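You operate a simulated robot arm through the tools that you are given. There is no shell and no other tool. Be economical: measure what you need, move in short steps, check, and stop when the job is done.

The job below is to be done with a simulated robot arm. You get a single attempt, and the scene is never put back.

TASK
Put things in order on the top of the door side leaf. At the end: the grey wax pad is on the yellow plate; the red fibre nest stands where the grey wax pad stood; the lime jam jar stands where the lint roller stood; the lint roller stands where the red fibre nest stood; whatever was shut is shut again. Leave all else as you found it, and nothing knocked over.
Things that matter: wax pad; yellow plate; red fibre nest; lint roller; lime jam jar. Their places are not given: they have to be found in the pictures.

The check looks at the end state, three seconds after you hand in, the way a careful person would. Anything else that was tipped, shoved, dropped, spilled or broken makes it a failure.

THE ROBOT
A 7-joint arm with a two-finger parallel gripper, fixed in place. Base frame: the origin is at the foot of the arm, x ahead of it, y to its left, z up; the work surface is at about z = -2. Lengths are in mm, angles in degrees, forces in N, time in s.
With the tool pointing down near the work surface it reaches from about 220 to 580 mm from the base axis. Its first joint turns from -66.0 to 66.0 degrees. Payload 2.5 kg.
The tool frame sits at the grasp point between the pads (the TCP): z along the fingers, y along the line on which they close. The tips reach 23 mm beyond it. The gripper opens to 94 mm. The fingers are 38 mm wide and 10 mm thick; the gripper's body (54 by 96 mm) begins 39 mm behind the TCP.
Orientation is told as [roll, pitch, yaw] about the base's x, y, z axes, in that order, counted from this pose: with the fingers straight down and closing along the base's y, the tool's x points along the base's -x, its y along +y and its z along -z.

THE INTERFACE
- The arm moves only by the tool nudge_tool. Its argument "rows" is a list of rows, each a list of 3 entries, a list of its own where there are three numbers: the shift along the tool's x, y, z in cm, then the turn, a rotation vector about the tool's x, y, z in degrees, then the opening, from 0 (shut) to 1 (fully open). In form: [[[x, y, z], [rx, ry, rz], hand], ...]. A call has 1 to 8 rows; each row shifts and turns the commanded pose from where the row before left it, along the tool's axes as they then stand. Each row takes 0.2 s and may step no farther than 50 mm and 8.6 degrees from the row before; otherwise, or with a gripper value out of range, the whole call is refused. Where a pose cannot be reached the arm comes as near as it can. A force on the tool above 40 N (or 10 N above the force at the start of the call, whichever is more), or a blocked arm, ends the call early, and 0.2 s more pass. Each finger travels about 108 mm/s and halts on what it meets, pressing with about 28 N; the grip force reading is that of the motor and also rises with nothing between the fingers. The clock runs only during rows and for 0.2 s after the last one: add rows that do not move to give the fingers time. It gives the time, the measured TCP pose, the force on the tool (base axes), the opening and the grip force at its end, in the units of the frame above (readings bear some noise), and new pictures: "pictures" is both (left out), scene, wrist or none.
- Cameras (640 x 400 px; columns grow to the right, rows downward): "scene" is fixed at [102, -400, 543.9]; the picture's right is [0.92, -0.39, 0.00], its down [-0.22, -0.52, -0.83] and it looks along [0.32, 0.76, -0.56] (base axes); focal length 313 px, centre (320, 200). "wrist" rides on the gripper at [-39, 0, -44] in the tool frame; the picture's right is [0.00, -1.00, 0.00], its down [0.97, 0.00, -0.24] and it looks along [0.24, 0.00, 0.97] (tool axes); focal length 218 px, centre (320, 200).
- probe_pixels(camera, pixels): for up to 12 pixels [column, row] of the newest picture of that camera ("zoom" is the newest enlarged one), the place [x, y, z] in the base frame of the surface seen there, good to about 2 mm. It takes no simulated time.
- zoom(camera, box): a new picture of the part [left, top, right, bottom] of that camera's present view, enlarged. It takes no simulated time.
- close_job(): hands the job in; it is judged then, once.

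Work in short steps. Measure before you move; look again where a grasp or a placing could have gone wrong, and mend it. You have 80 turns and 120 pictures in all, those below and enlarged ones among them. Open the gripper and draw the arm clear of the work before you hand the job in, unless the task says otherwise; then end with one line.

The tools are called after "Emit:" as name(argument=value, ...) on one line, values as JSON. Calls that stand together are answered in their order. nudge_tool: Moves the arm, as the interface text tells. Its arguments: {"type":"object","properties":{"rows":{"type":"array"},"pictures":{"type":"string","enum":["both","scene","wrist","none"]}},"required":["rows"]} The other tools are called the same way: probe_pixels (camera, pixels) gives the place of the surface under pixels of a picture; zoom (camera, box) takes an enlarged picture of a part of a camera's view; close_job () hands the job in.

At the start:

```text
t: 0.0
eef_pos: [265.0, 303.5, 306.3]
tcp_rot: [0.0, 0.0, -0.1]
contact_force: [-0.3, -0.6, 0.0]
opening: 94.1
gripper_force: 0.2
```

scene: 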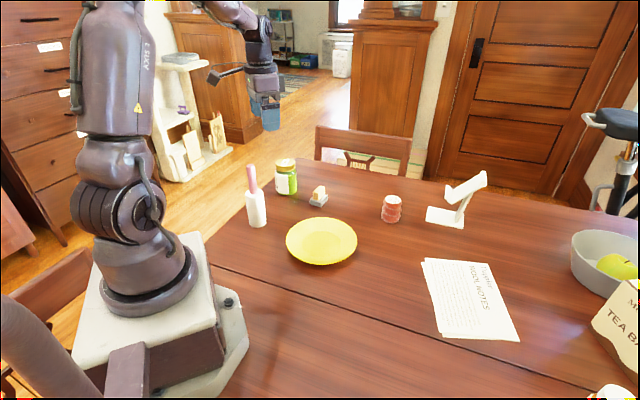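
wrist: 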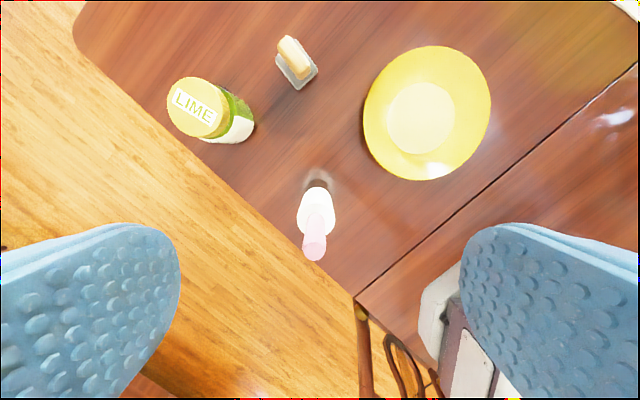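

The scene shows a lint roller (256,200), lime jar (286,178), wax pad (318,196), yellow plate (321,241) and red nest (391,208). I enlarge the area to see them better.

Emit:
zoom(camera="scene", box=[220, 140, 420, 265])

Emit:
probe_pixels(camera="wrist", pixels=[[198, 106], [290, 50], [296, 80], [425, 120], [316, 205], [313, 247], [320, 185], [240, 130], [280, 250], [425, 52], [372, 110], [485, 110]])

Emit:
probe_pixels(camera="scene", pixels=[[391, 200], [391, 214], [391, 221], [382, 209], [400, 209], [257, 222], [251, 170], [286, 163], [286, 190], [318, 190], [318, 204], [330, 190]])

```text
3.20 times, centred on (320, 202) of scene
```

zoom: 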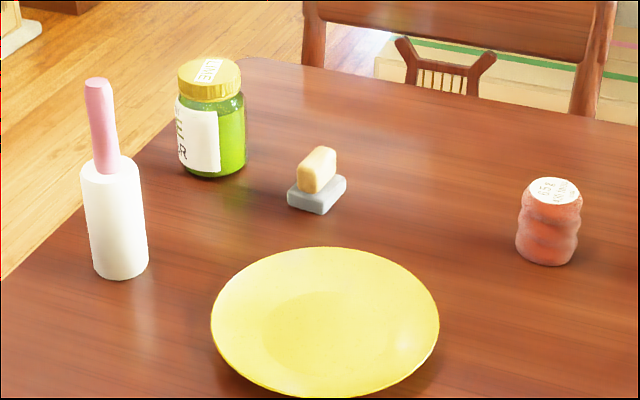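

```text
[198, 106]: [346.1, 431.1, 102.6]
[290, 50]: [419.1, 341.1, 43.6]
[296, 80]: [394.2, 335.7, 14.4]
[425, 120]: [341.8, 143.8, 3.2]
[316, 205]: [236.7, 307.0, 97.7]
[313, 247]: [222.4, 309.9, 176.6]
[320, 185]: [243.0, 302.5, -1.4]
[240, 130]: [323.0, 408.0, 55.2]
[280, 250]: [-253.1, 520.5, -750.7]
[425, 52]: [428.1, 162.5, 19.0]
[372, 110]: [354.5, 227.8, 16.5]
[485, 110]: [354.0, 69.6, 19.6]
```

```text
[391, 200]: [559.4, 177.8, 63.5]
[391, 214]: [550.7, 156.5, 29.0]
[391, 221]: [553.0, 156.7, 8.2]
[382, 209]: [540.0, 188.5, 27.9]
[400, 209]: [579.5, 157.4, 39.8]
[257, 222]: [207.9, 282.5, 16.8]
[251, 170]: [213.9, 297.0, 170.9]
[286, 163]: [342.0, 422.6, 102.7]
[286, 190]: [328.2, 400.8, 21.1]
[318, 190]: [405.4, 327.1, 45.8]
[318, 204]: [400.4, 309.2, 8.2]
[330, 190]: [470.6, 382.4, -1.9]
```

I move over the pad at mid height for a close look (pad at about (403,328)), clear of the roller.

Emit:
nudge_tool(rows=[[[-3.3, 0.6, 1], [0, 0, 0], 1], [[-3.3, 0.6, 2.5], [0, 0, 0], 1], [[-3.3, 0.6, 3], [0, 0, 0], 1], [[-3.3, 0.6, 3], [0, 0, 0], 1], [[0, 0, 0], [0, 0, 0], 1]])

```text
t: 1.2
eef_pos: [397.8, 327.4, 211.8]
tcp_rot: [0.0, 0.0, 0.0]
contact_force: [-0.3, 0.2, -0.2]
opening: 94.1
gripper_force: 0.0
```

scene: 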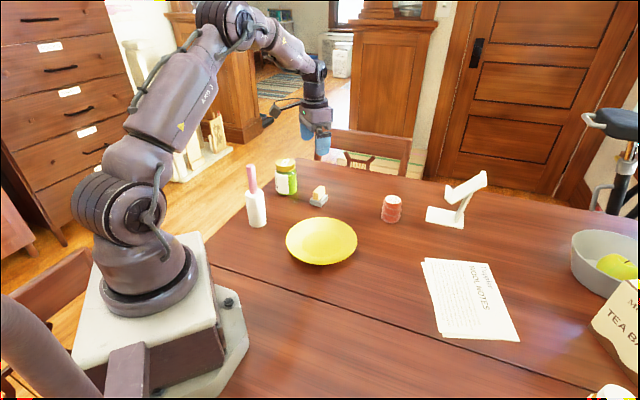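
wrist: 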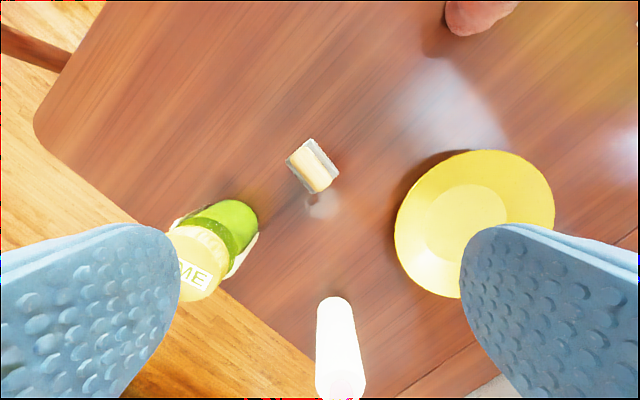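

The pad is at wrist (313,165), turned roughly 35 degrees. I enlarge it, and probe its corners.

Emit:
zoom(camera="wrist", box=[265, 125, 361, 185])

Emit:
probe_pixels(camera="wrist", pixels=[[294, 153], [312, 139], [338, 172], [288, 163], [305, 190], [312, 142], [315, 188], [313, 165], [330, 178]])

```text
6.67 times, centred on (313, 155) of wrist
```

zoom: 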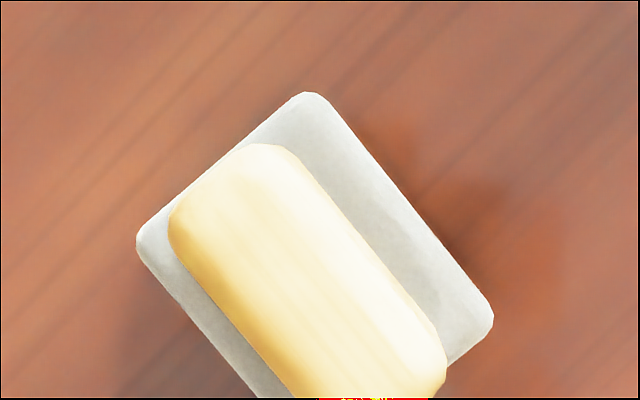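

```text
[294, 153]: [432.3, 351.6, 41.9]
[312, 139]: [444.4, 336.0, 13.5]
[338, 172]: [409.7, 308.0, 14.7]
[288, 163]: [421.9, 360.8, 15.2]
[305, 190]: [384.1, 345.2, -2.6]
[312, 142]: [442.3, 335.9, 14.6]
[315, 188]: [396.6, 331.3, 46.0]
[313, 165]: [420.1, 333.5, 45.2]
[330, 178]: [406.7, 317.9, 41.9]
```

Pad centre is about (416,335), long axis at about 39 degrees; the knob spans z 14–46. I centre on it, turn the tool by 39 degrees and come down partway.

Emit:
nudge_tool(rows=[[[-1.82, 0.76, 1], [0, 0, 0], 0.6], [[0, 0, 2], [0, 0, -7.8], 0.6], [[0, 0, 2], [0, 0, -7.8], 0.6], [[0, 0, 2], [0, 0, -7.8], 0.6], [[0, 0, 2], [0, 0, -7.8], 0.6], [[0, 0, 2], [0, 0, -7.8], 0.6], [[0, 0, 0], [0, 0, 0], 0.6]], pictures="wrist")

```text
t: 2.8
eef_pos: [416.8, 334.2, 99.8]
tcp_rot: [0.1, -0.1, 39.1]
contact_force: [-0.7, 0.9, 0.6]
opening: 56.3
gripper_force: 0.1
```

wrist: 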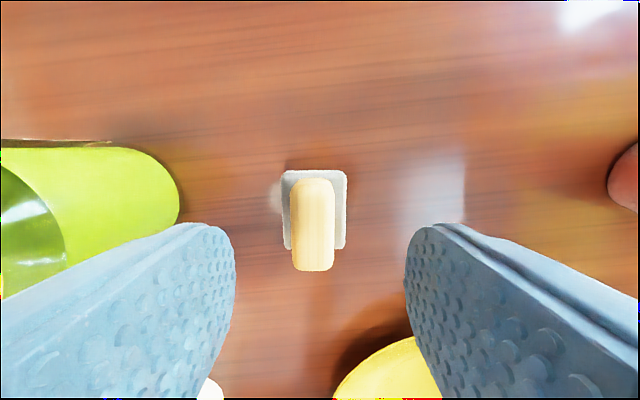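

Aligned; the knob is ~3 mm to the tool's +y (column 312). I shift 3 mm, descend to TCP z 41, and close.

Emit:
nudge_tool(rows=[[[0, 0.3, 2], [0, 0, 0], 0.6], [[0, 0, 2], [0, 0, 0], 0.6], [[0, 0, 1.85], [0, 0, 0], 0.6], [[0, 0, 0], [0, 0, 0], 0.6], [[0, 0, 0], [0, 0, 0], 0.1], [[0, 0, 0], [0, 0, 0], 0.1], [[0, 0, 0], [0, 0, 0], 0.1]])

```text
t: 4.4
eef_pos: [415.3, 336.1, 41.3]
tcp_rot: [-0.1, -0.1, 39.1]
contact_force: [0.0, -0.4, -0.6]
opening: 21.1
gripper_force: 28.3
```

scene: 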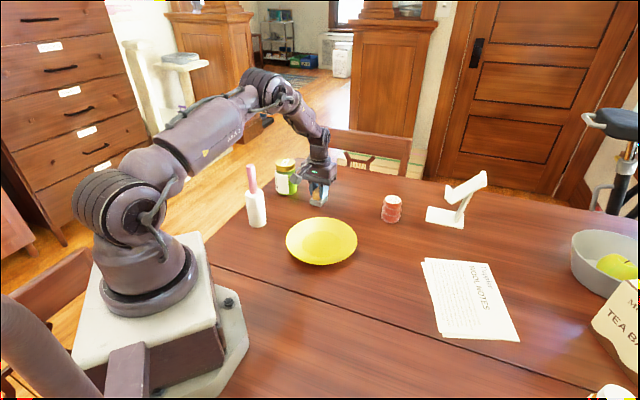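
wrist: 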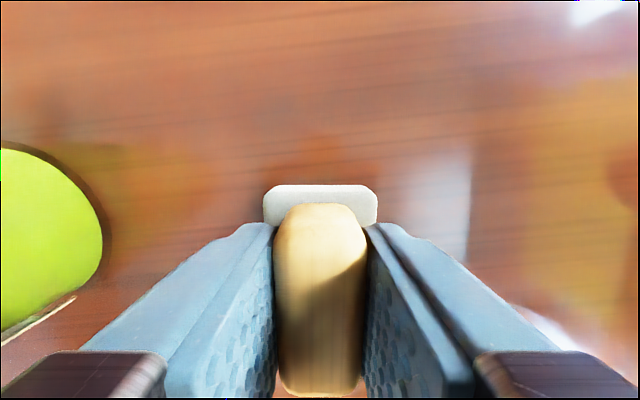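

Gripped at 21 mm. I lift, and measure the plate's rim in the scene picture.

Emit:
nudge_tool(rows=[[[0, 0, -2], [0, 0, 0], 0.1], [[0, 0, -3], [0, 0, 0], 0.1], [[0, 0, -4], [0, 0, 0], 0.1], [[0, 0, 0], [0, 0, 0], 0.1]])

Emit:
probe_pixels(camera="scene", pixels=[[287, 241], [356, 241], [321, 219], [321, 263], [321, 245], [300, 226], [345, 226]])

```text
t: 5.4
eef_pos: [413.3, 337.5, 134.2]
tcp_rot: [-0.1, 0.0, 39.0]
contact_force: [0.6, 0.5, -0.1]
opening: 21.1
gripper_force: 28.2
```

scene: 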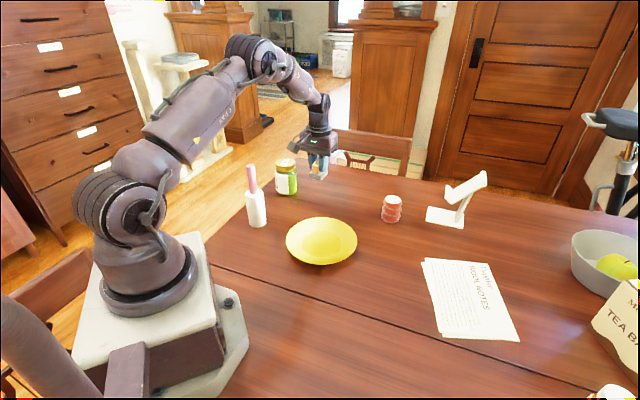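
wrist: 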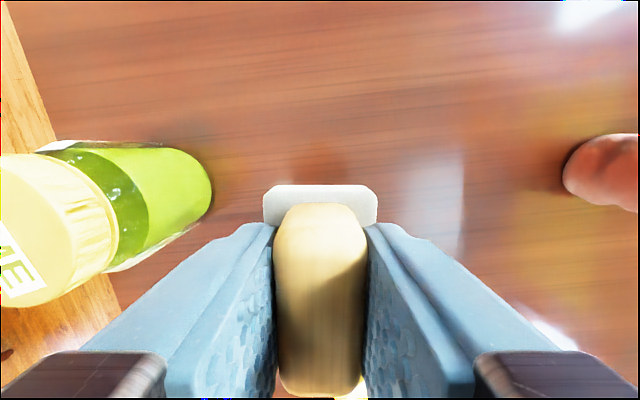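

```text
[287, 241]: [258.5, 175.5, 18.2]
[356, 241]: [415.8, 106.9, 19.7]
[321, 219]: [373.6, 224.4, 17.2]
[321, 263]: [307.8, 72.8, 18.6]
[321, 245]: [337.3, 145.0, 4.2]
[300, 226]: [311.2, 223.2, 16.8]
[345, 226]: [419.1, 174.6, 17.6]
```

Plate centre is about (339,148), its floor at z≈4. I carry the pad over it at height.

Emit:
nudge_tool(rows=[[[3.54, -2.02, 0], [0, 0, 0], 0.1], [[3.54, -2.02, 0], [0, 0, 0], 0.1], [[3.54, -2.02, 0], [0, 0, 0], 0.1], [[3.54, -2.02, 0], [0, 0, 0], 0.1], [[3.54, -2.02, 2], [0, 0, 0], 0.1], [[0, 0, 2], [0, 0, 0], 0.1], [[0, 0, 0], [0, 0, 0], 0.1]])

```text
t: 7.0
eef_pos: [342.2, 147.6, 94.3]
tcp_rot: [0.1, -0.1, 39.0]
contact_force: [-0.2, 0.0, 0.3]
opening: 20.8
gripper_force: 28.0
```

scene: 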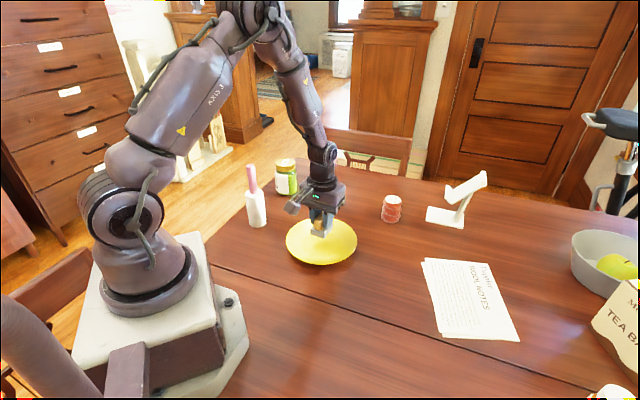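
wrist: 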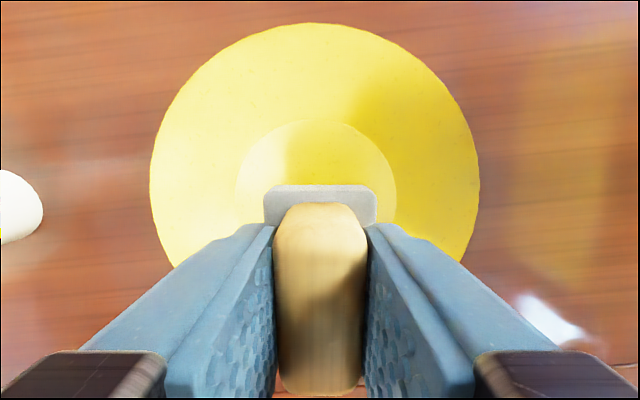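

Centred well. Lower to the plate floor (TCP ≈ 47.5).

Emit:
nudge_tool(rows=[[[0, 0, 2], [0, 0, 0], 0.1], [[0, 0, 1.5], [0, 0, 0], 0.1], [[0, 0, 0.8], [0, 0, 0], 0.1], [[0, 0, 0.3], [0, 0, 0], 0.1], [[0, 0, 0], [0, 0, 0], 0.1]], pictures="wrist")

```text
t: 8.2
eef_pos: [340.9, 146.8, 48.1]
tcp_rot: [0.0, -0.1, 39.0]
contact_force: [0.2, 0.1, 1.5]
opening: 21.1
gripper_force: 27.5
```

wrist: 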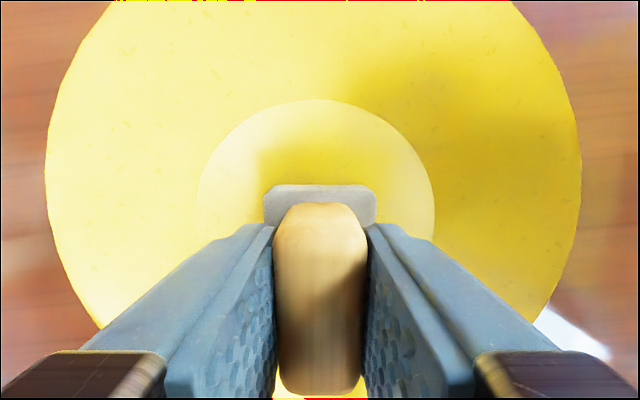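

A slight 1.5 N lift force; I go 1 mm lower to confirm touch.

Emit:
nudge_tool(rows=[[[0, 0, 0.1], [0, 0, 0], 0.1], [[0, 0, 0], [0, 0, 0], 0.1]], pictures="none")

```text
t: 8.8
eef_pos: [341.2, 147.0, 47.5]
tcp_rot: [0.0, -0.2, 39.0]
contact_force: [-6.6, -4.0, 32.8]
opening: 21.3
gripper_force: 28.2
```

Contact is firm (33 N). I ease up a bit, open and rise.

Emit:
nudge_tool(rows=[[[0, 0, -0.08], [0, 0, 0], 0.1], [[0, 0, 0], [0, 0, 0], 0.45], [[0, 0, 0], [0, 0, 0], 0.45], [[0, 0, -3], [0, 0, 0], 0.45], [[0, 0, -4], [0, 0, 0], 0.45], [[0, 0, -4], [0, 0, 0], 0.45], [[0, 0, 0], [0, 0, 0], 0.45]])

```text
t: 10.4
eef_pos: [339.2, 147.0, 157.4]
tcp_rot: [0.0, 0.1, 38.9]
contact_force: [0.7, -0.2, -0.1]
opening: 42.3
gripper_force: 0.0
```

scene: 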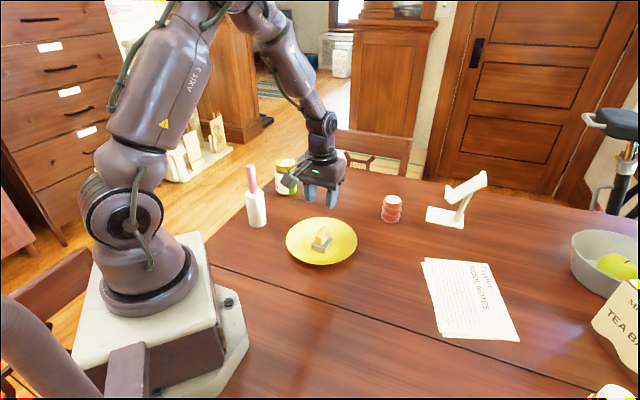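
wrist: 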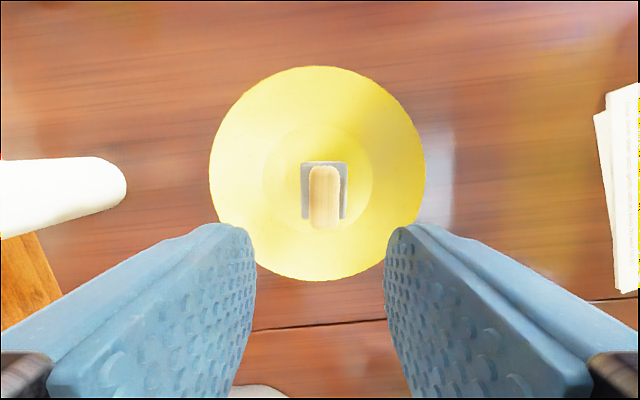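

The pad sits flat on the plate. Now to the nest: rise, turn to yaw 17, and look from (500,165).

Emit:
nudge_tool(rows=[[[0, 0, -1.2], [0, 0, 7.3], 0.9], [[0, 0, -1.2], [0, 0, 7.3], 0.9], [[0, 0, -1.2], [0, 0, 7.3], 0.9], [[-3.98, -0.75, 0], [0, 0, 0], 0.9], [[-3.98, -0.75, 0], [0, 0, 0], 0.9], [[-3.98, -0.75, 0], [0, 0, 0], 0.9], [[-3.98, -0.75, 0], [0, 0, 0], 0.9], [[0, 0, 0], [0, 0, 0], 0.9]])

```text
t: 12.2
eef_pos: [499.0, 163.1, 192.1]
tcp_rot: [0.0, 0.2, 17.1]
contact_force: [-0.1, -0.7, -1.0]
opening: 84.7
gripper_force: 0.1
```

scene: 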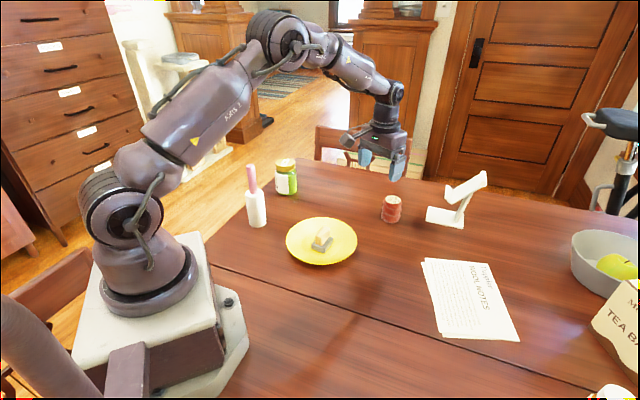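
wrist: 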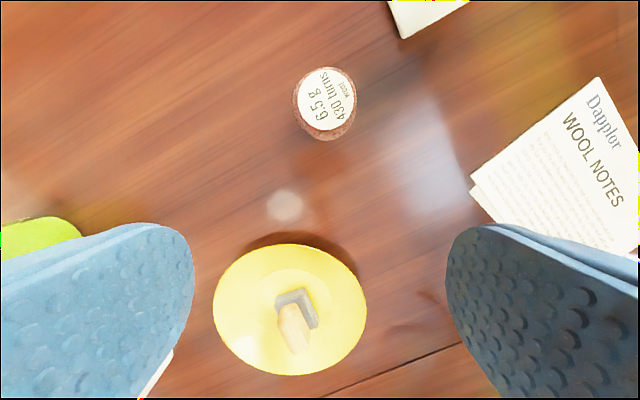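

The nest is at wrist (326,102), upright with a white top label. I probe its top outline and check the scene bottom.

Emit:
probe_pixels(camera="wrist", pixels=[[327, 98], [326, 72], [300, 98], [352, 98], [326, 125], [326, 136], [425, 36], [400, 30], [320, 200]])

Emit:
zoom(camera="scene", box=[360, 160, 488, 240])

```text
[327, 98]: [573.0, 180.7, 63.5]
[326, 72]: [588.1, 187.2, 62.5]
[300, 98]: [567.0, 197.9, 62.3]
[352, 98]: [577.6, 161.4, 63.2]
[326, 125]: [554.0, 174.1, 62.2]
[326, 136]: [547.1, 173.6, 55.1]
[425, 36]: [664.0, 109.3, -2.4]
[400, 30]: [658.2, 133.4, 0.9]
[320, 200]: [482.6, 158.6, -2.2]
```

```text
5.00 times, centred on (424, 200) of scene
```

zoom: 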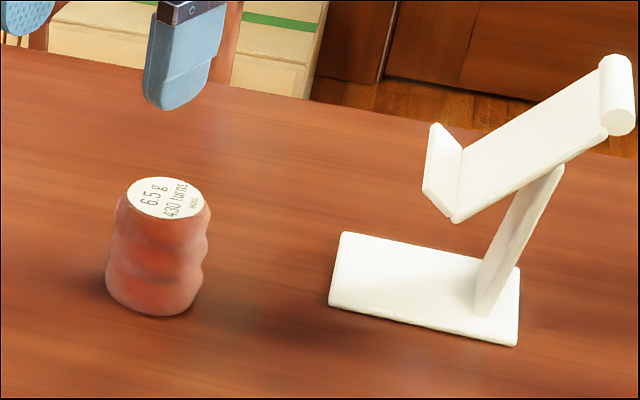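

Nest top centre ≈ (571.5,180,63), about 599 mm out, near the reach limit. I move above it (TCP z 115) with a straight tool and see what is reached.

Emit:
nudge_tool(rows=[[[-2.45, -0.18, 1.5], [0, 0, 0], 0.85], [[-2.45, -0.18, 2], [0, 0, 0], 0.85], [[-2.45, -0.18, 2.2], [0, 0, 0], 0.85], [[0, 0, 2], [0, 0, 0], 0.85], [[0, 0, 0], [0, 0, 0], 0.85]], pictures="wrist")

```text
t: 13.4
eef_pos: [572.0, 182.9, 113.8]
tcp_rot: [-0.1, 0.0, 17.1]
contact_force: [0.1, 0.1, -0.1]
opening: 79.9
gripper_force: 0.1
```

wrist: 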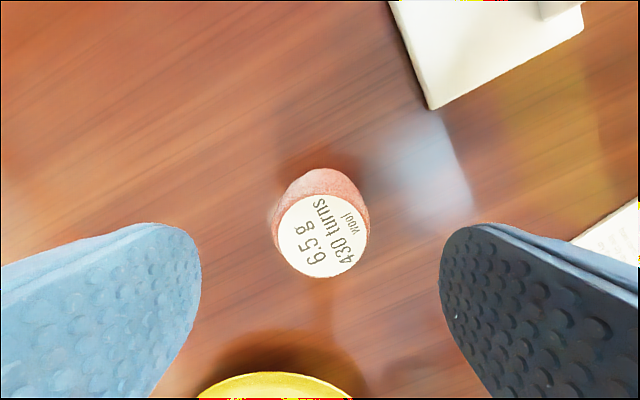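

Straight reach works here. I re-probe the top label to fine-centre.

Emit:
probe_pixels(camera="wrist", pixels=[[323, 197], [324, 274], [280, 236], [366, 230], [323, 236], [315, 170], [431, 104], [275, 225], [369, 215]])

```text
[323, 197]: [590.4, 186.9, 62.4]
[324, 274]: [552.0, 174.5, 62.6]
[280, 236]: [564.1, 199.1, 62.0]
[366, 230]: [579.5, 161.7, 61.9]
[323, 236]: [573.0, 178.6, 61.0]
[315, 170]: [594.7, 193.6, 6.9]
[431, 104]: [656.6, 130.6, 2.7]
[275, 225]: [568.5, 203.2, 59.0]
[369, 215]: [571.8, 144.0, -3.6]
```

Centre (571.5,180.5). I shift 2 mm and descend to TCP z ≈ 42, fingers open.

Emit:
nudge_tool(rows=[[[0.0, -0.2, 2], [0, 0, 0], 0.85], [[0, 0, 2], [0, 0, 0], 0.85], [[0, 0, 2], [0, 0, 0], 0.85], [[0, 0, 1.1], [0, 0, 0], 0.85], [[0, 0, 0], [0, 0, 0], 0.85]])

```text
t: 14.6
eef_pos: [566.7, 177.6, 47.0]
tcp_rot: [0.0, -0.1, 17.2]
contact_force: [0.3, 0.3, 0.7]
opening: 79.9
gripper_force: 0.2
out of reach, approached as far as the arm can: row 3
```

scene: 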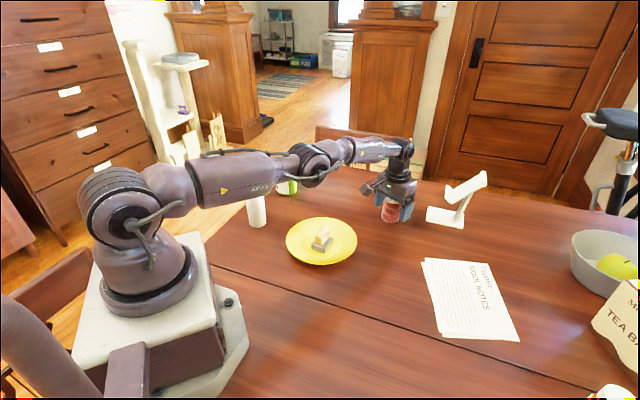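
wrist: 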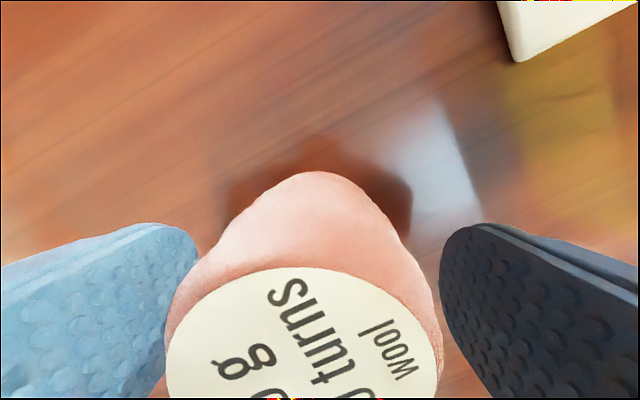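

Reach stops at (566.7,177.6,47), 5 mm inward of the nest's centre, well within the 38 mm pads. I close here.

Emit:
nudge_tool(rows=[[[0, 0, 0], [0, 0, 0], 0.6], [[0, 0, 0], [0, 0, 0], 0.4], [[0, 0, 0], [0, 0, 0], 0.3], [[0, 0, 0], [0, 0, 0], 0.3]], pictures="wrist")

```text
t: 15.6
eef_pos: [566.3, 176.7, 45.4]
tcp_rot: [-0.1, -0.1, 17.1]
contact_force: [0.1, -0.3, -0.3]
opening: 54.9
gripper_force: 27.6
```

wrist: 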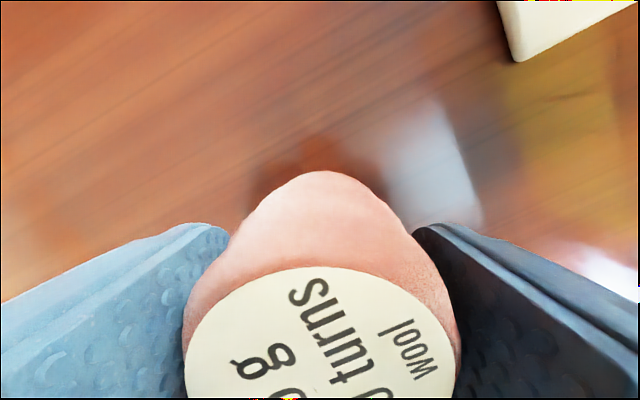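

Gripped at 55 mm. Lift straight up and check.

Emit:
nudge_tool(rows=[[[0, 0, -1.5], [0, 0, 0], 0.3], [[0, 0, -2], [0, 0, 0], 0.3], [[0, 0, -3], [0, 0, 0], 0.3], [[0, 0, -3], [0, 0, 0], 0.3], [[0, 0, 0], [0, 0, 0], 0.3]])

```text
t: 16.8
eef_pos: [566.9, 177.3, 142.1]
tcp_rot: [0.0, 0.0, 17.1]
contact_force: [0.1, 0.2, 0.3]
opening: 55.0
gripper_force: 28.3
```

scene: 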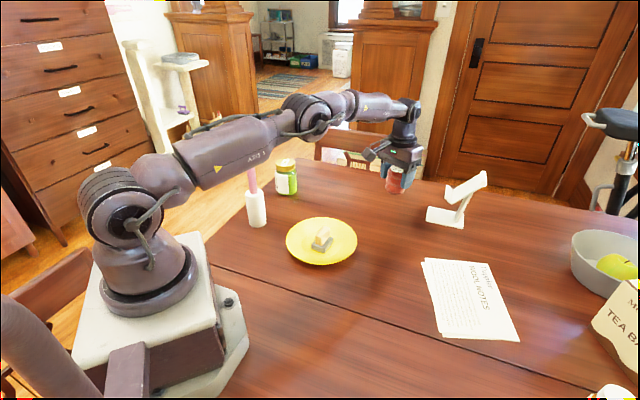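
wrist: 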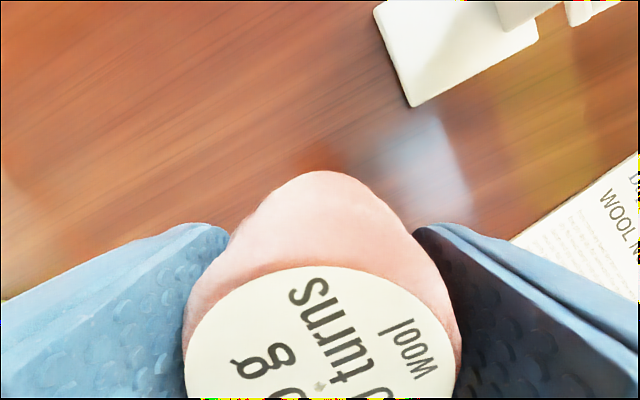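

Held firmly. Carry to above the pad's old place: TCP target (411.5,331.4) with yaw 39, since the nest's centre sits ~5.8 mm ahead of the TCP.

Emit:
nudge_tool(rows=[[[2.06, 3.85, 0], [0, 0, 0], 0.3], [[2.06, 3.85, 0], [0, 0, 0], 0.3], [[2.06, 3.85, 0], [0, 0, 0], 0.3], [[2.06, 3.85, 0], [0, 0, 0], 0.3], [[2.06, 3.85, 0], [0, 0, 0], 0.3], [[0, 0, 1], [0, 0, -7.3], 0.3], [[0, 0, 1], [0, 0, -7.3], 0.3], [[0, 0, 1], [0, 0, -7.3], 0.3]])

```text
t: 18.6
eef_pos: [412.9, 333.4, 111.0]
tcp_rot: [-0.1, 0.0, 39.1]
contact_force: [-0.5, 0.2, 0.1]
opening: 54.8
gripper_force: 27.3
```

scene: 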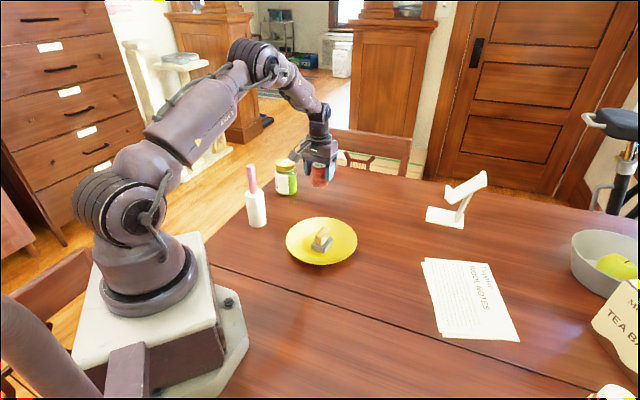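
wrist: 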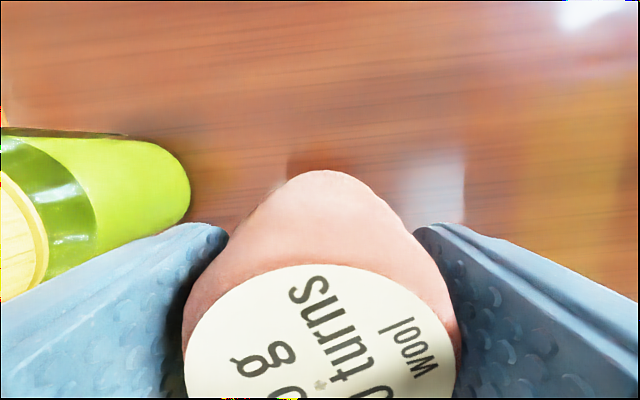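

Position good within 2 mm. I correct 2 mm and lower to just above the table (TCP ≈ 47).

Emit:
nudge_tool(rows=[[[0.2, 0, 2.5], [0, 0, 0], 0.3], [[0, 0, 2.2], [0, 0, 0], 0.3], [[0, 0, 1.2], [0, 0, 0], 0.3], [[0, 0, 0.4], [0, 0, 0], 0.3], [[0, 0, 0], [0, 0, 0], 0.3]], pictures="none")

```text
t: 19.8
eef_pos: [411.1, 331.5, 46.7]
tcp_rot: [0.0, -0.1, 39.0]
contact_force: [0.0, -0.1, 0.1]
opening: 55.3
gripper_force: 27.3
```

No contact yet; down 1 mm more.

Emit:
nudge_tool(rows=[[[0, 0, 0.1], [0, 0, 0], 0.3], [[0, 0, 0], [0, 0, 0], 0.3]], pictures="none")

```text
t: 20.4
eef_pos: [411.9, 329.5, 47.1]
tcp_rot: [0.0, 0.0, 39.0]
contact_force: [-0.3, -0.6, -0.5]
opening: 54.8
gripper_force: 27.9
```

Emit:
nudge_tool(rows=[[[0, 0, 0.1], [0, 0, 0], 0.3], [[0, 0, 0], [0, 0, 0], 0.3]], pictures="none")

```text
t: 21.0
eef_pos: [411.7, 329.0, 44.9]
tcp_rot: [-0.1, 0.0, 39.0]
contact_force: [-0.3, 0.5, 0.0]
opening: 54.8
gripper_force: 28.1
```

Still no contact force; another 1 mm.

Emit:
nudge_tool(rows=[[[0, 0, 0.1], [0, 0, 0], 0.3], [[0, 0, 0], [0, 0, 0], 0.3]], pictures="scene")

```text
t: 21.6
eef_pos: [411.8, 331.0, 44.6]
tcp_rot: [0.1, -0.1, 39.0]
contact_force: [-1.2, 0.2, 1.3]
opening: 54.8
gripper_force: 28.3
```

scene: 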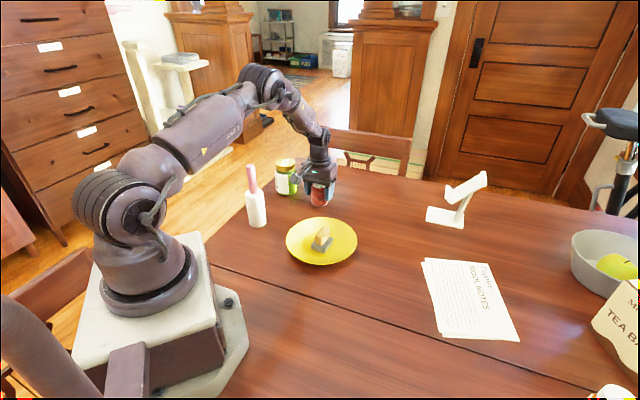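

Force just begins (1.3 N), so it's touching. Open modestly (to ~73 mm) and rise.

Emit:
nudge_tool(rows=[[[0, 0, 0], [0, 0, 0], 0.78], [[0, 0, 0], [0, 0, 0], 0.78], [[0, 0, -2.5], [0, 0, 0], 0.78], [[0, 0, -4], [0, 0, 0], 0.78], [[0, 0, -5], [0, 0, 0], 0.78], [[0, 0, -5], [0, 0, 0], 0.78], [[0, 0, -5], [0, 0, 0], 0.78], [[0, 0, 0], [0, 0, 0], 0.78]])

```text
t: 23.4
eef_pos: [410.9, 328.1, 259.6]
tcp_rot: [0.0, 0.0, 39.1]
contact_force: [-0.5, 0.1, 0.5]
opening: 73.1
gripper_force: 0.1
```

scene: 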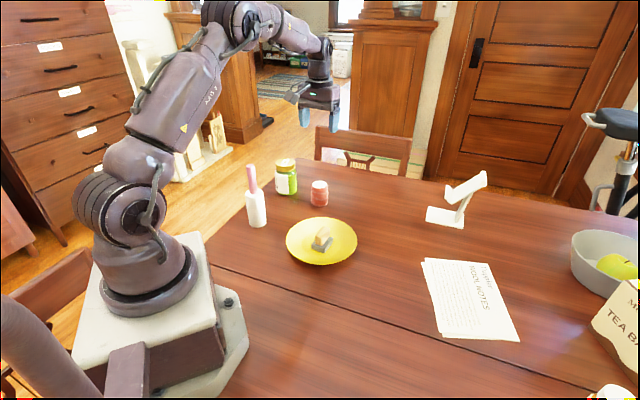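
wrist: 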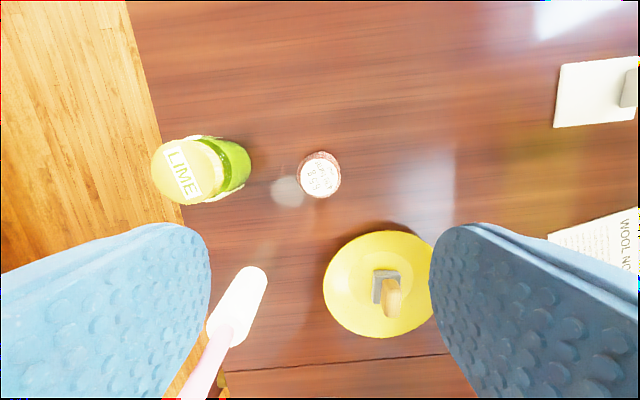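

The nest stands where the pad was. I verify its centre and measure jar and roller.

Emit:
probe_pixels(camera="wrist", pixels=[[320, 155], [301, 175], [338, 175], [320, 193], [320, 175], [155, 170], [215, 170], [185, 140], [185, 200], [253, 268], [266, 275], [240, 268]])

Emit:
zoom(camera="scene", box=[232, 145, 344, 235])

```text
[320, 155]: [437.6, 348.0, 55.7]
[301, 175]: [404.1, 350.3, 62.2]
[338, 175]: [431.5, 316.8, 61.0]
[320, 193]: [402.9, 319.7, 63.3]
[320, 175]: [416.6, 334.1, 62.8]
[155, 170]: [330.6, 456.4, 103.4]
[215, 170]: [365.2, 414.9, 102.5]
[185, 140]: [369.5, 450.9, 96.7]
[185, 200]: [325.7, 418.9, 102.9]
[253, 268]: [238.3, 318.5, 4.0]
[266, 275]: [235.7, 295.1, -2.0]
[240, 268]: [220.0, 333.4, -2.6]
```

```text
4.44 times, centred on (288, 190) of scene
```

zoom: 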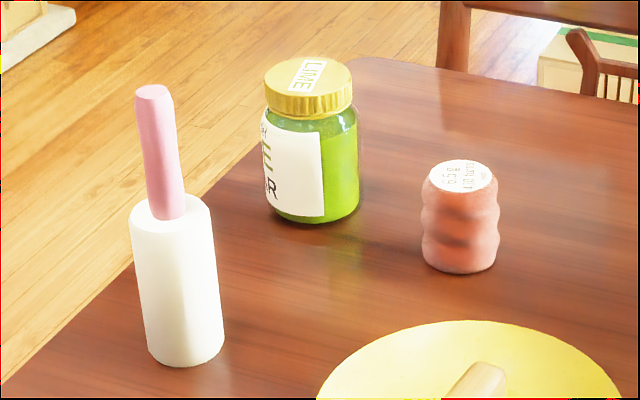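

Nest centre (417,334), good. Jar centre ≈ (347.5,434.5). Now I move near above the roller for measurement, staying above its 185 mm top.

Emit:
nudge_tool(rows=[[[3.78, 2.13, -1], [0, 0, 0], 0.6], [[3.78, 2.13, -1], [0, 0, 0], 0.6], [[3.78, 2.13, 0], [0, 0, 0], 0.6], [[3.78, 2.13, 0], [0, 0, 0], 0.6], [[0, 0, 0], [0, 0, 0], 0.6]])

```text
t: 24.6
eef_pos: [239.2, 302.2, 279.7]
tcp_rot: [0.0, 0.1, 39.0]
contact_force: [0.4, -0.5, 0.5]
opening: 56.5
gripper_force: 0.0
```

scene: 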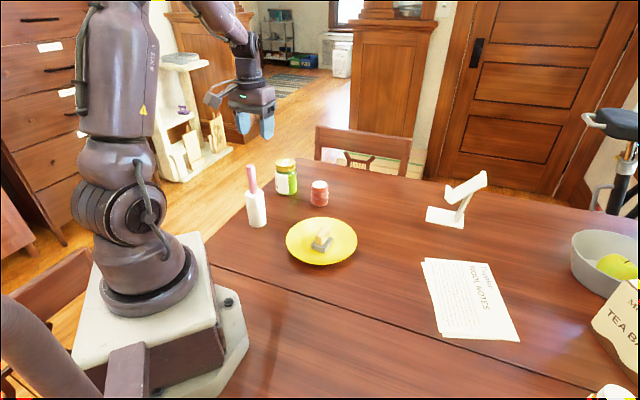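
wrist: 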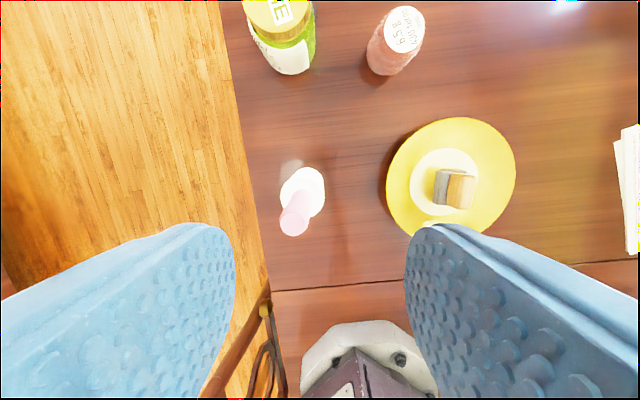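

The roller is at wrist (300,195), handle end at (294,223). I probe points around it and enlarge.

Emit:
zoom(camera="wrist", box=[252, 150, 348, 250])

Emit:
probe_pixels(camera="wrist", pixels=[[294, 224], [284, 224], [303, 224], [294, 234], [303, 168], [323, 190], [280, 190], [315, 200], [300, 175], [298, 205], [300, 195]])

Emit:
probe_pixels(camera="scene", pixels=[[247, 205], [265, 205], [257, 205], [256, 224], [255, 196], [251, 167], [253, 180], [250, 185], [257, 185]])

```text
4.00 times, centred on (300, 200) of wrist
```

zoom: 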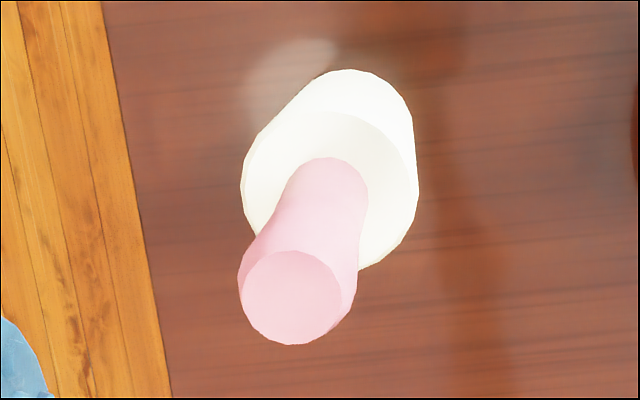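

```text
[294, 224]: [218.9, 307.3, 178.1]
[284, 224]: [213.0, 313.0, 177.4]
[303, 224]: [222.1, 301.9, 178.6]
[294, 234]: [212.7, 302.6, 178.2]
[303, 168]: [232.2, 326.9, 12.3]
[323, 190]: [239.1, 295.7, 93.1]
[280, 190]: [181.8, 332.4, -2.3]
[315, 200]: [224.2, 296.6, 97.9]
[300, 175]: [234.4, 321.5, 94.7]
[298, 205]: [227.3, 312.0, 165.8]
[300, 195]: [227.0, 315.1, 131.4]
```

```text
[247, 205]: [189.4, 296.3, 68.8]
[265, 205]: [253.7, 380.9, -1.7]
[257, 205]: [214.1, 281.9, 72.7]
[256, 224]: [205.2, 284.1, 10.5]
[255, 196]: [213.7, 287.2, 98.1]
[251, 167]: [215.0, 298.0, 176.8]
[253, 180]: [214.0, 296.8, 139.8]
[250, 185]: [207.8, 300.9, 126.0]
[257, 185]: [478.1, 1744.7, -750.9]
```

Roller axis ≈ (216.5,307), handle top z 178, roll top ≈ 97. I centre over it and come down to just above the handle.

Emit:
nudge_tool(rows=[[[1.4, 1.77, 1], [0, 0, 0], 0.6], [[0, 0, 2.5], [0, 0, 0], 0.6], [[0, 0, 2.5], [0, 0, 0], 0.6], [[0, 0, 0], [0, 0, 0], 0.6]], pictures="wrist")

```text
t: 25.6
eef_pos: [216.0, 306.6, 219.1]
tcp_rot: [0.0, 0.0, 39.0]
contact_force: [-0.2, -0.5, -0.4]
opening: 56.5
gripper_force: 0.2
```

wrist: 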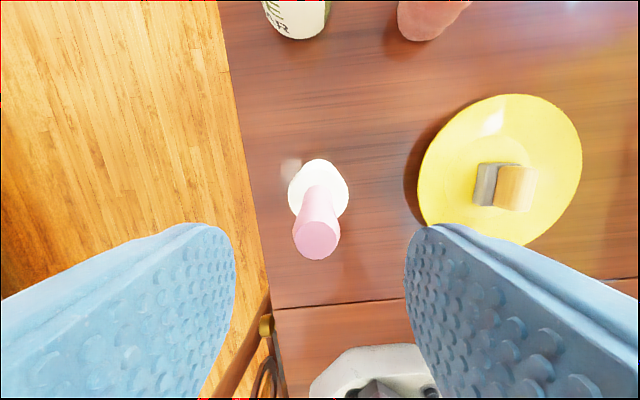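

Handle centred (col 316). Descend to TCP z 152 and close gently.

Emit:
nudge_tool(rows=[[[0, 0.05, 2.5], [0, 0, 0], 0.6], [[0, 0, 2.5], [0, 0, 0], 0.6], [[0, 0, 1.7], [0, 0, 0], 0.6], [[0, 0, 0], [0, 0, 0], 0.4], [[0, 0, 0], [0, 0, 0], 0.1], [[0, 0, 0], [0, 0, 0], 0.1]])

```text
t: 27.0
eef_pos: [217.3, 307.5, 153.5]
tcp_rot: [0.0, 0.0, 39.1]
contact_force: [0.8, -0.8, 0.1]
opening: 21.0
gripper_force: 28.2
```

scene: 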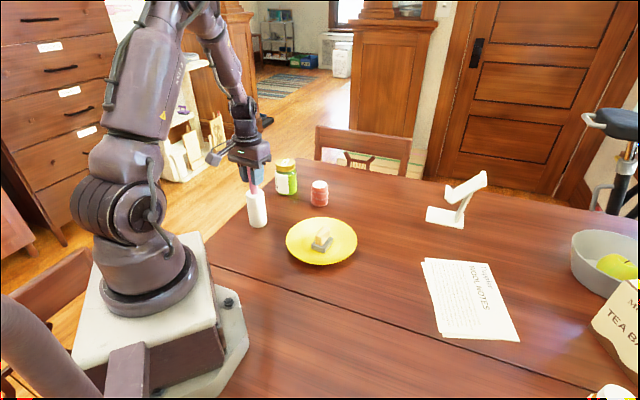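
wrist: 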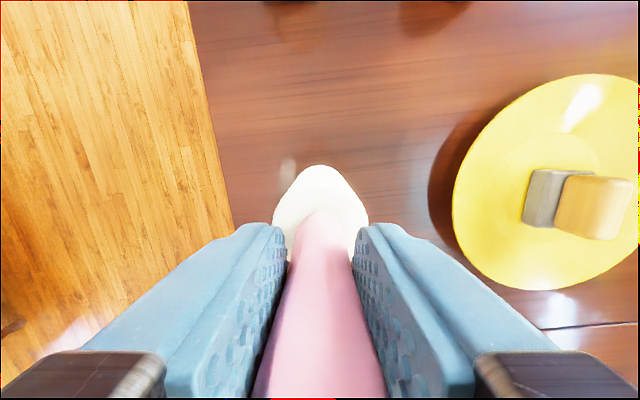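

Held (21 mm). Lift ~10 cm and check that it hangs straight.

Emit:
nudge_tool(rows=[[[0, 0, -1.5], [0, 0, 0], 0.1], [[0, 0, -2.5], [0, 0, 0], 0.1], [[0, 0, -3], [0, 0, 0], 0.1], [[0, 0, -3], [0, 0, 0], 0.1], [[0, 0, 0], [0, 0, 0], 0.1]])

```text
t: 28.2
eef_pos: [217.5, 306.3, 253.3]
tcp_rot: [0.0, 0.0, 39.0]
contact_force: [0.2, -0.2, -2.1]
opening: 21.0
gripper_force: 27.9
```

scene: 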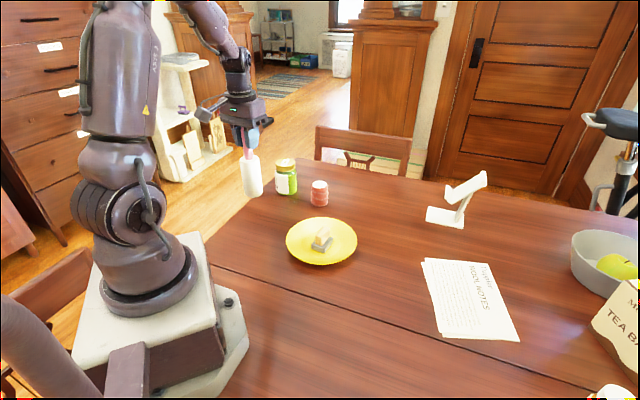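
wrist: 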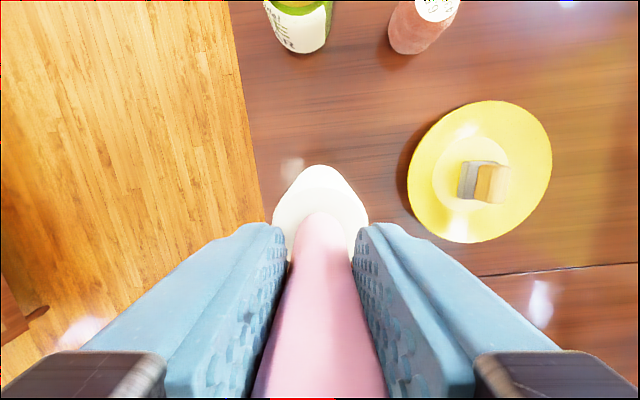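

It hangs straight. Carry it toward the nest's old place (571.5,180.5) in ten gentle steps; first five.

Emit:
nudge_tool(rows=[[[-1.96, -3.21, 0], [0, 0, 0], 0.1], [[-1.96, -3.21, 0], [0, 0, 0], 0.1], [[-1.96, -3.21, 0], [0, 0, 0], 0.1], [[-1.96, -3.21, 0], [0, 0, 0], 0.1], [[-1.96, -3.21, 0], [0, 0, 0], 0.1]], pictures="none")

Emit:
nudge_tool(rows=[[[-1.96, -3.21, 0], [0, 0, 0], 0.1], [[-1.96, -3.21, 0], [0, 0, 0], 0.1], [[-1.96, -3.21, 0], [0, 0, 0], 0.1], [[-1.96, -3.21, 0], [0, 0, 0], 0.1], [[-1.96, -3.21, 0], [0, 0, 0], 0.1], [[0, 0, 0], [0, 0, 0], 0.1]])

```text
t: 29.4
eef_pos: [393.5, 242.1, 252.7]
tcp_rot: [0.0, 0.0, 39.0]
contact_force: [-0.9, 0.6, -1.9]
opening: 21.3
gripper_force: 27.9
```

```text
t: 30.8
eef_pos: [561.1, 179.8, 251.2]
tcp_rot: [0.0, 0.1, 39.0]
contact_force: [-0.8, -0.4, -2.5]
opening: 21.0
gripper_force: 28.0
out of reach, approached as far as the arm can: row 5
```

scene: 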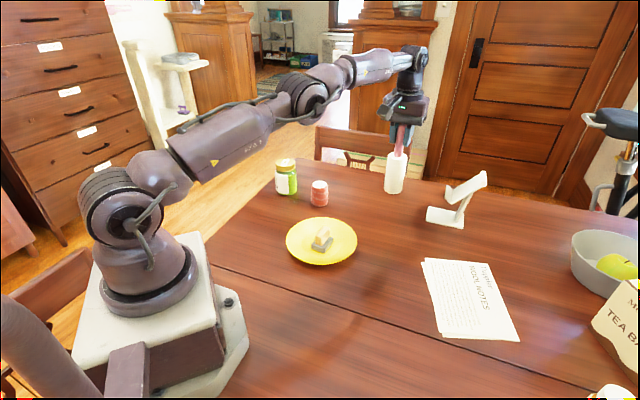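
wrist: 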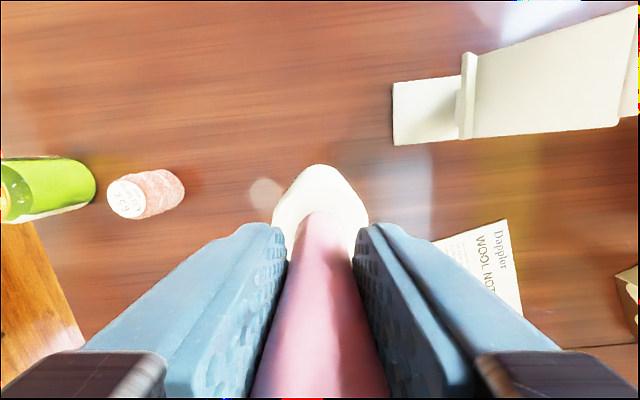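

Reach is limited at this height (561,180). I descend 7 cm, where the reach is longer, then correct.

Emit:
nudge_tool(rows=[[[0, 0, 2], [0, 0, 0], 0.1], [[0, 0, 2.5], [0, 0, 0], 0.1], [[0, 0, 2.5], [0, 0, 0], 0.1], [[0, 0, 0], [0, 0, 0], 0.1]], pictures="none")

```text
t: 31.8
eef_pos: [564.5, 180.0, 181.7]
tcp_rot: [0.0, 0.0, 39.1]
contact_force: [-0.2, 0.2, -2.1]
opening: 21.0
gripper_force: 28.2
```

At (564.5,180,182). I shift +8 mm in x (tool −6.5, −4.6 mm).

Emit:
nudge_tool(rows=[[[-0.65, -0.46, 0], [0, 0, 0], 0.1], [[0, 0, 1], [0, 0, 0], 0.1], [[0, 0, 0], [0, 0, 0], 0.1]])

```text
t: 32.6
eef_pos: [571.9, 179.6, 170.5]
tcp_rot: [0.0, 0.0, 39.0]
contact_force: [0.6, 0.5, -2.5]
opening: 21.0
gripper_force: 28.4
```

scene: 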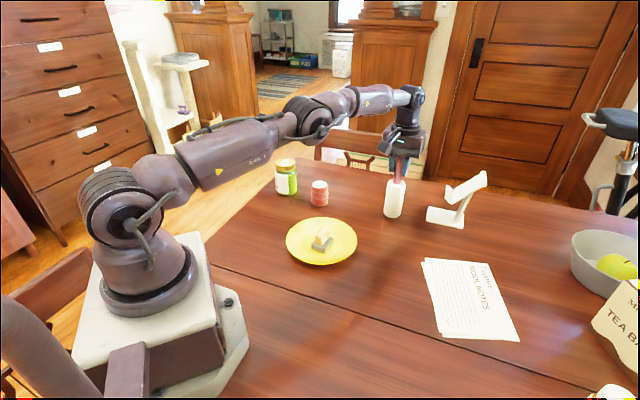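
wrist: 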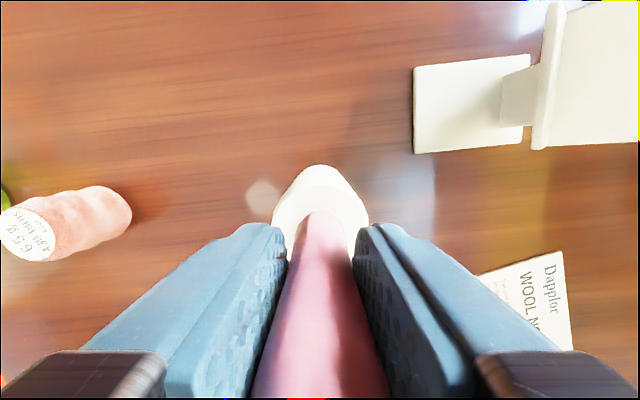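

Now at (572,180,170). Lower to just above touching (grip was at z ≈ 153).

Emit:
nudge_tool(rows=[[[0, 0, 0.8], [0, 0, 0], 0.1], [[0, 0, 0.5], [0, 0, 0], 0.1], [[0, 0, 0.2], [0, 0, 0], 0.1], [[0, 0, 0], [0, 0, 0], 0.1]], pictures="none")

```text
t: 33.6
eef_pos: [571.9, 179.2, 155.1]
tcp_rot: [0.0, -0.1, 39.0]
contact_force: [-0.5, 0.4, -1.8]
opening: 21.1
gripper_force: 27.8
```

Weight still hangs (−1.8 N); I step down by 1 mm.

Emit:
nudge_tool(rows=[[[0, 0, 0.1], [0, 0, 0], 0.1], [[0, 0, 0], [0, 0, 0], 0.1]], pictures="none")

Emit:
nudge_tool(rows=[[[0, 0, 0.07], [0, 0, 0], 0.1], [[0, 0, 0], [0, 0, 0], 0.1]], pictures="none")

```text
t: 34.2
eef_pos: [571.2, 178.5, 154.4]
tcp_rot: [0.0, 0.0, 39.1]
contact_force: [0.2, 0.5, -2.5]
opening: 21.1
gripper_force: 27.8
```

```text
t: 34.8
eef_pos: [572.5, 178.8, 154.1]
tcp_rot: [0.0, 0.0, 39.1]
contact_force: [-0.1, 0.7, -1.1]
opening: 21.4
gripper_force: 27.4
```

Force begins to change; another 0.7 mm.

Emit:
nudge_tool(rows=[[[0, 0, 0.07], [0, 0, 0], 0.1], [[0, 0, 0], [0, 0, 0], 0.1]], pictures="scene")

Emit:
zoom(camera="scene", box=[352, 130, 480, 230])

```text
t: 35.4
eef_pos: [573.1, 178.1, 153.5]
tcp_rot: [0.0, 0.1, 39.0]
contact_force: [0.5, 0.0, -1.8]
opening: 21.2
gripper_force: 27.9
```

scene: 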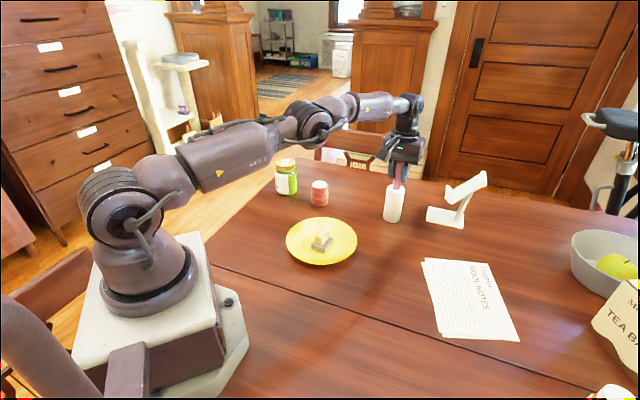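

```text
4.00 times, centred on (416, 180) of scene
```

zoom: 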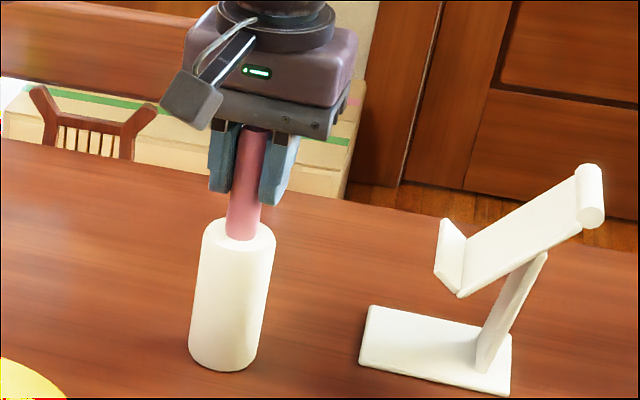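

Nearly down, still hanging; two more 0.7 mm steps, watching the force.

Emit:
nudge_tool(rows=[[[0, 0, 0.08], [0, 0, 0], 0.1], [[0, 0, 0], [0, 0, 0], 0.1]], pictures="none")

```text
t: 36.0
eef_pos: [571.9, 179.5, 152.0]
tcp_rot: [-0.1, 0.0, 39.0]
contact_force: [-0.2, -0.5, -2.6]
opening: 21.1
gripper_force: 28.1
```

Emit:
nudge_tool(rows=[[[0, 0, 0.08], [0, 0, 0], 0.1], [[0, 0, 0], [0, 0, 0], 0.1]], pictures="none")

```text
t: 36.6
eef_pos: [572.3, 178.5, 152.6]
tcp_rot: [0.0, 0.0, 39.0]
contact_force: [-0.2, -0.4, -0.6]
opening: 20.9
gripper_force: 28.3
```

Force is fading (−0.6 N); one more 0.5 mm.

Emit:
nudge_tool(rows=[[[0, 0, 0.05], [0, 0, 0], 0.1], [[0, 0, 0], [0, 0, 0], 0.1]], pictures="none")

```text
t: 37.2
eef_pos: [572.7, 178.9, 151.3]
tcp_rot: [0.0, -0.1, 39.1]
contact_force: [0.2, -0.7, 1.0]
opening: 21.2
gripper_force: 28.1
```

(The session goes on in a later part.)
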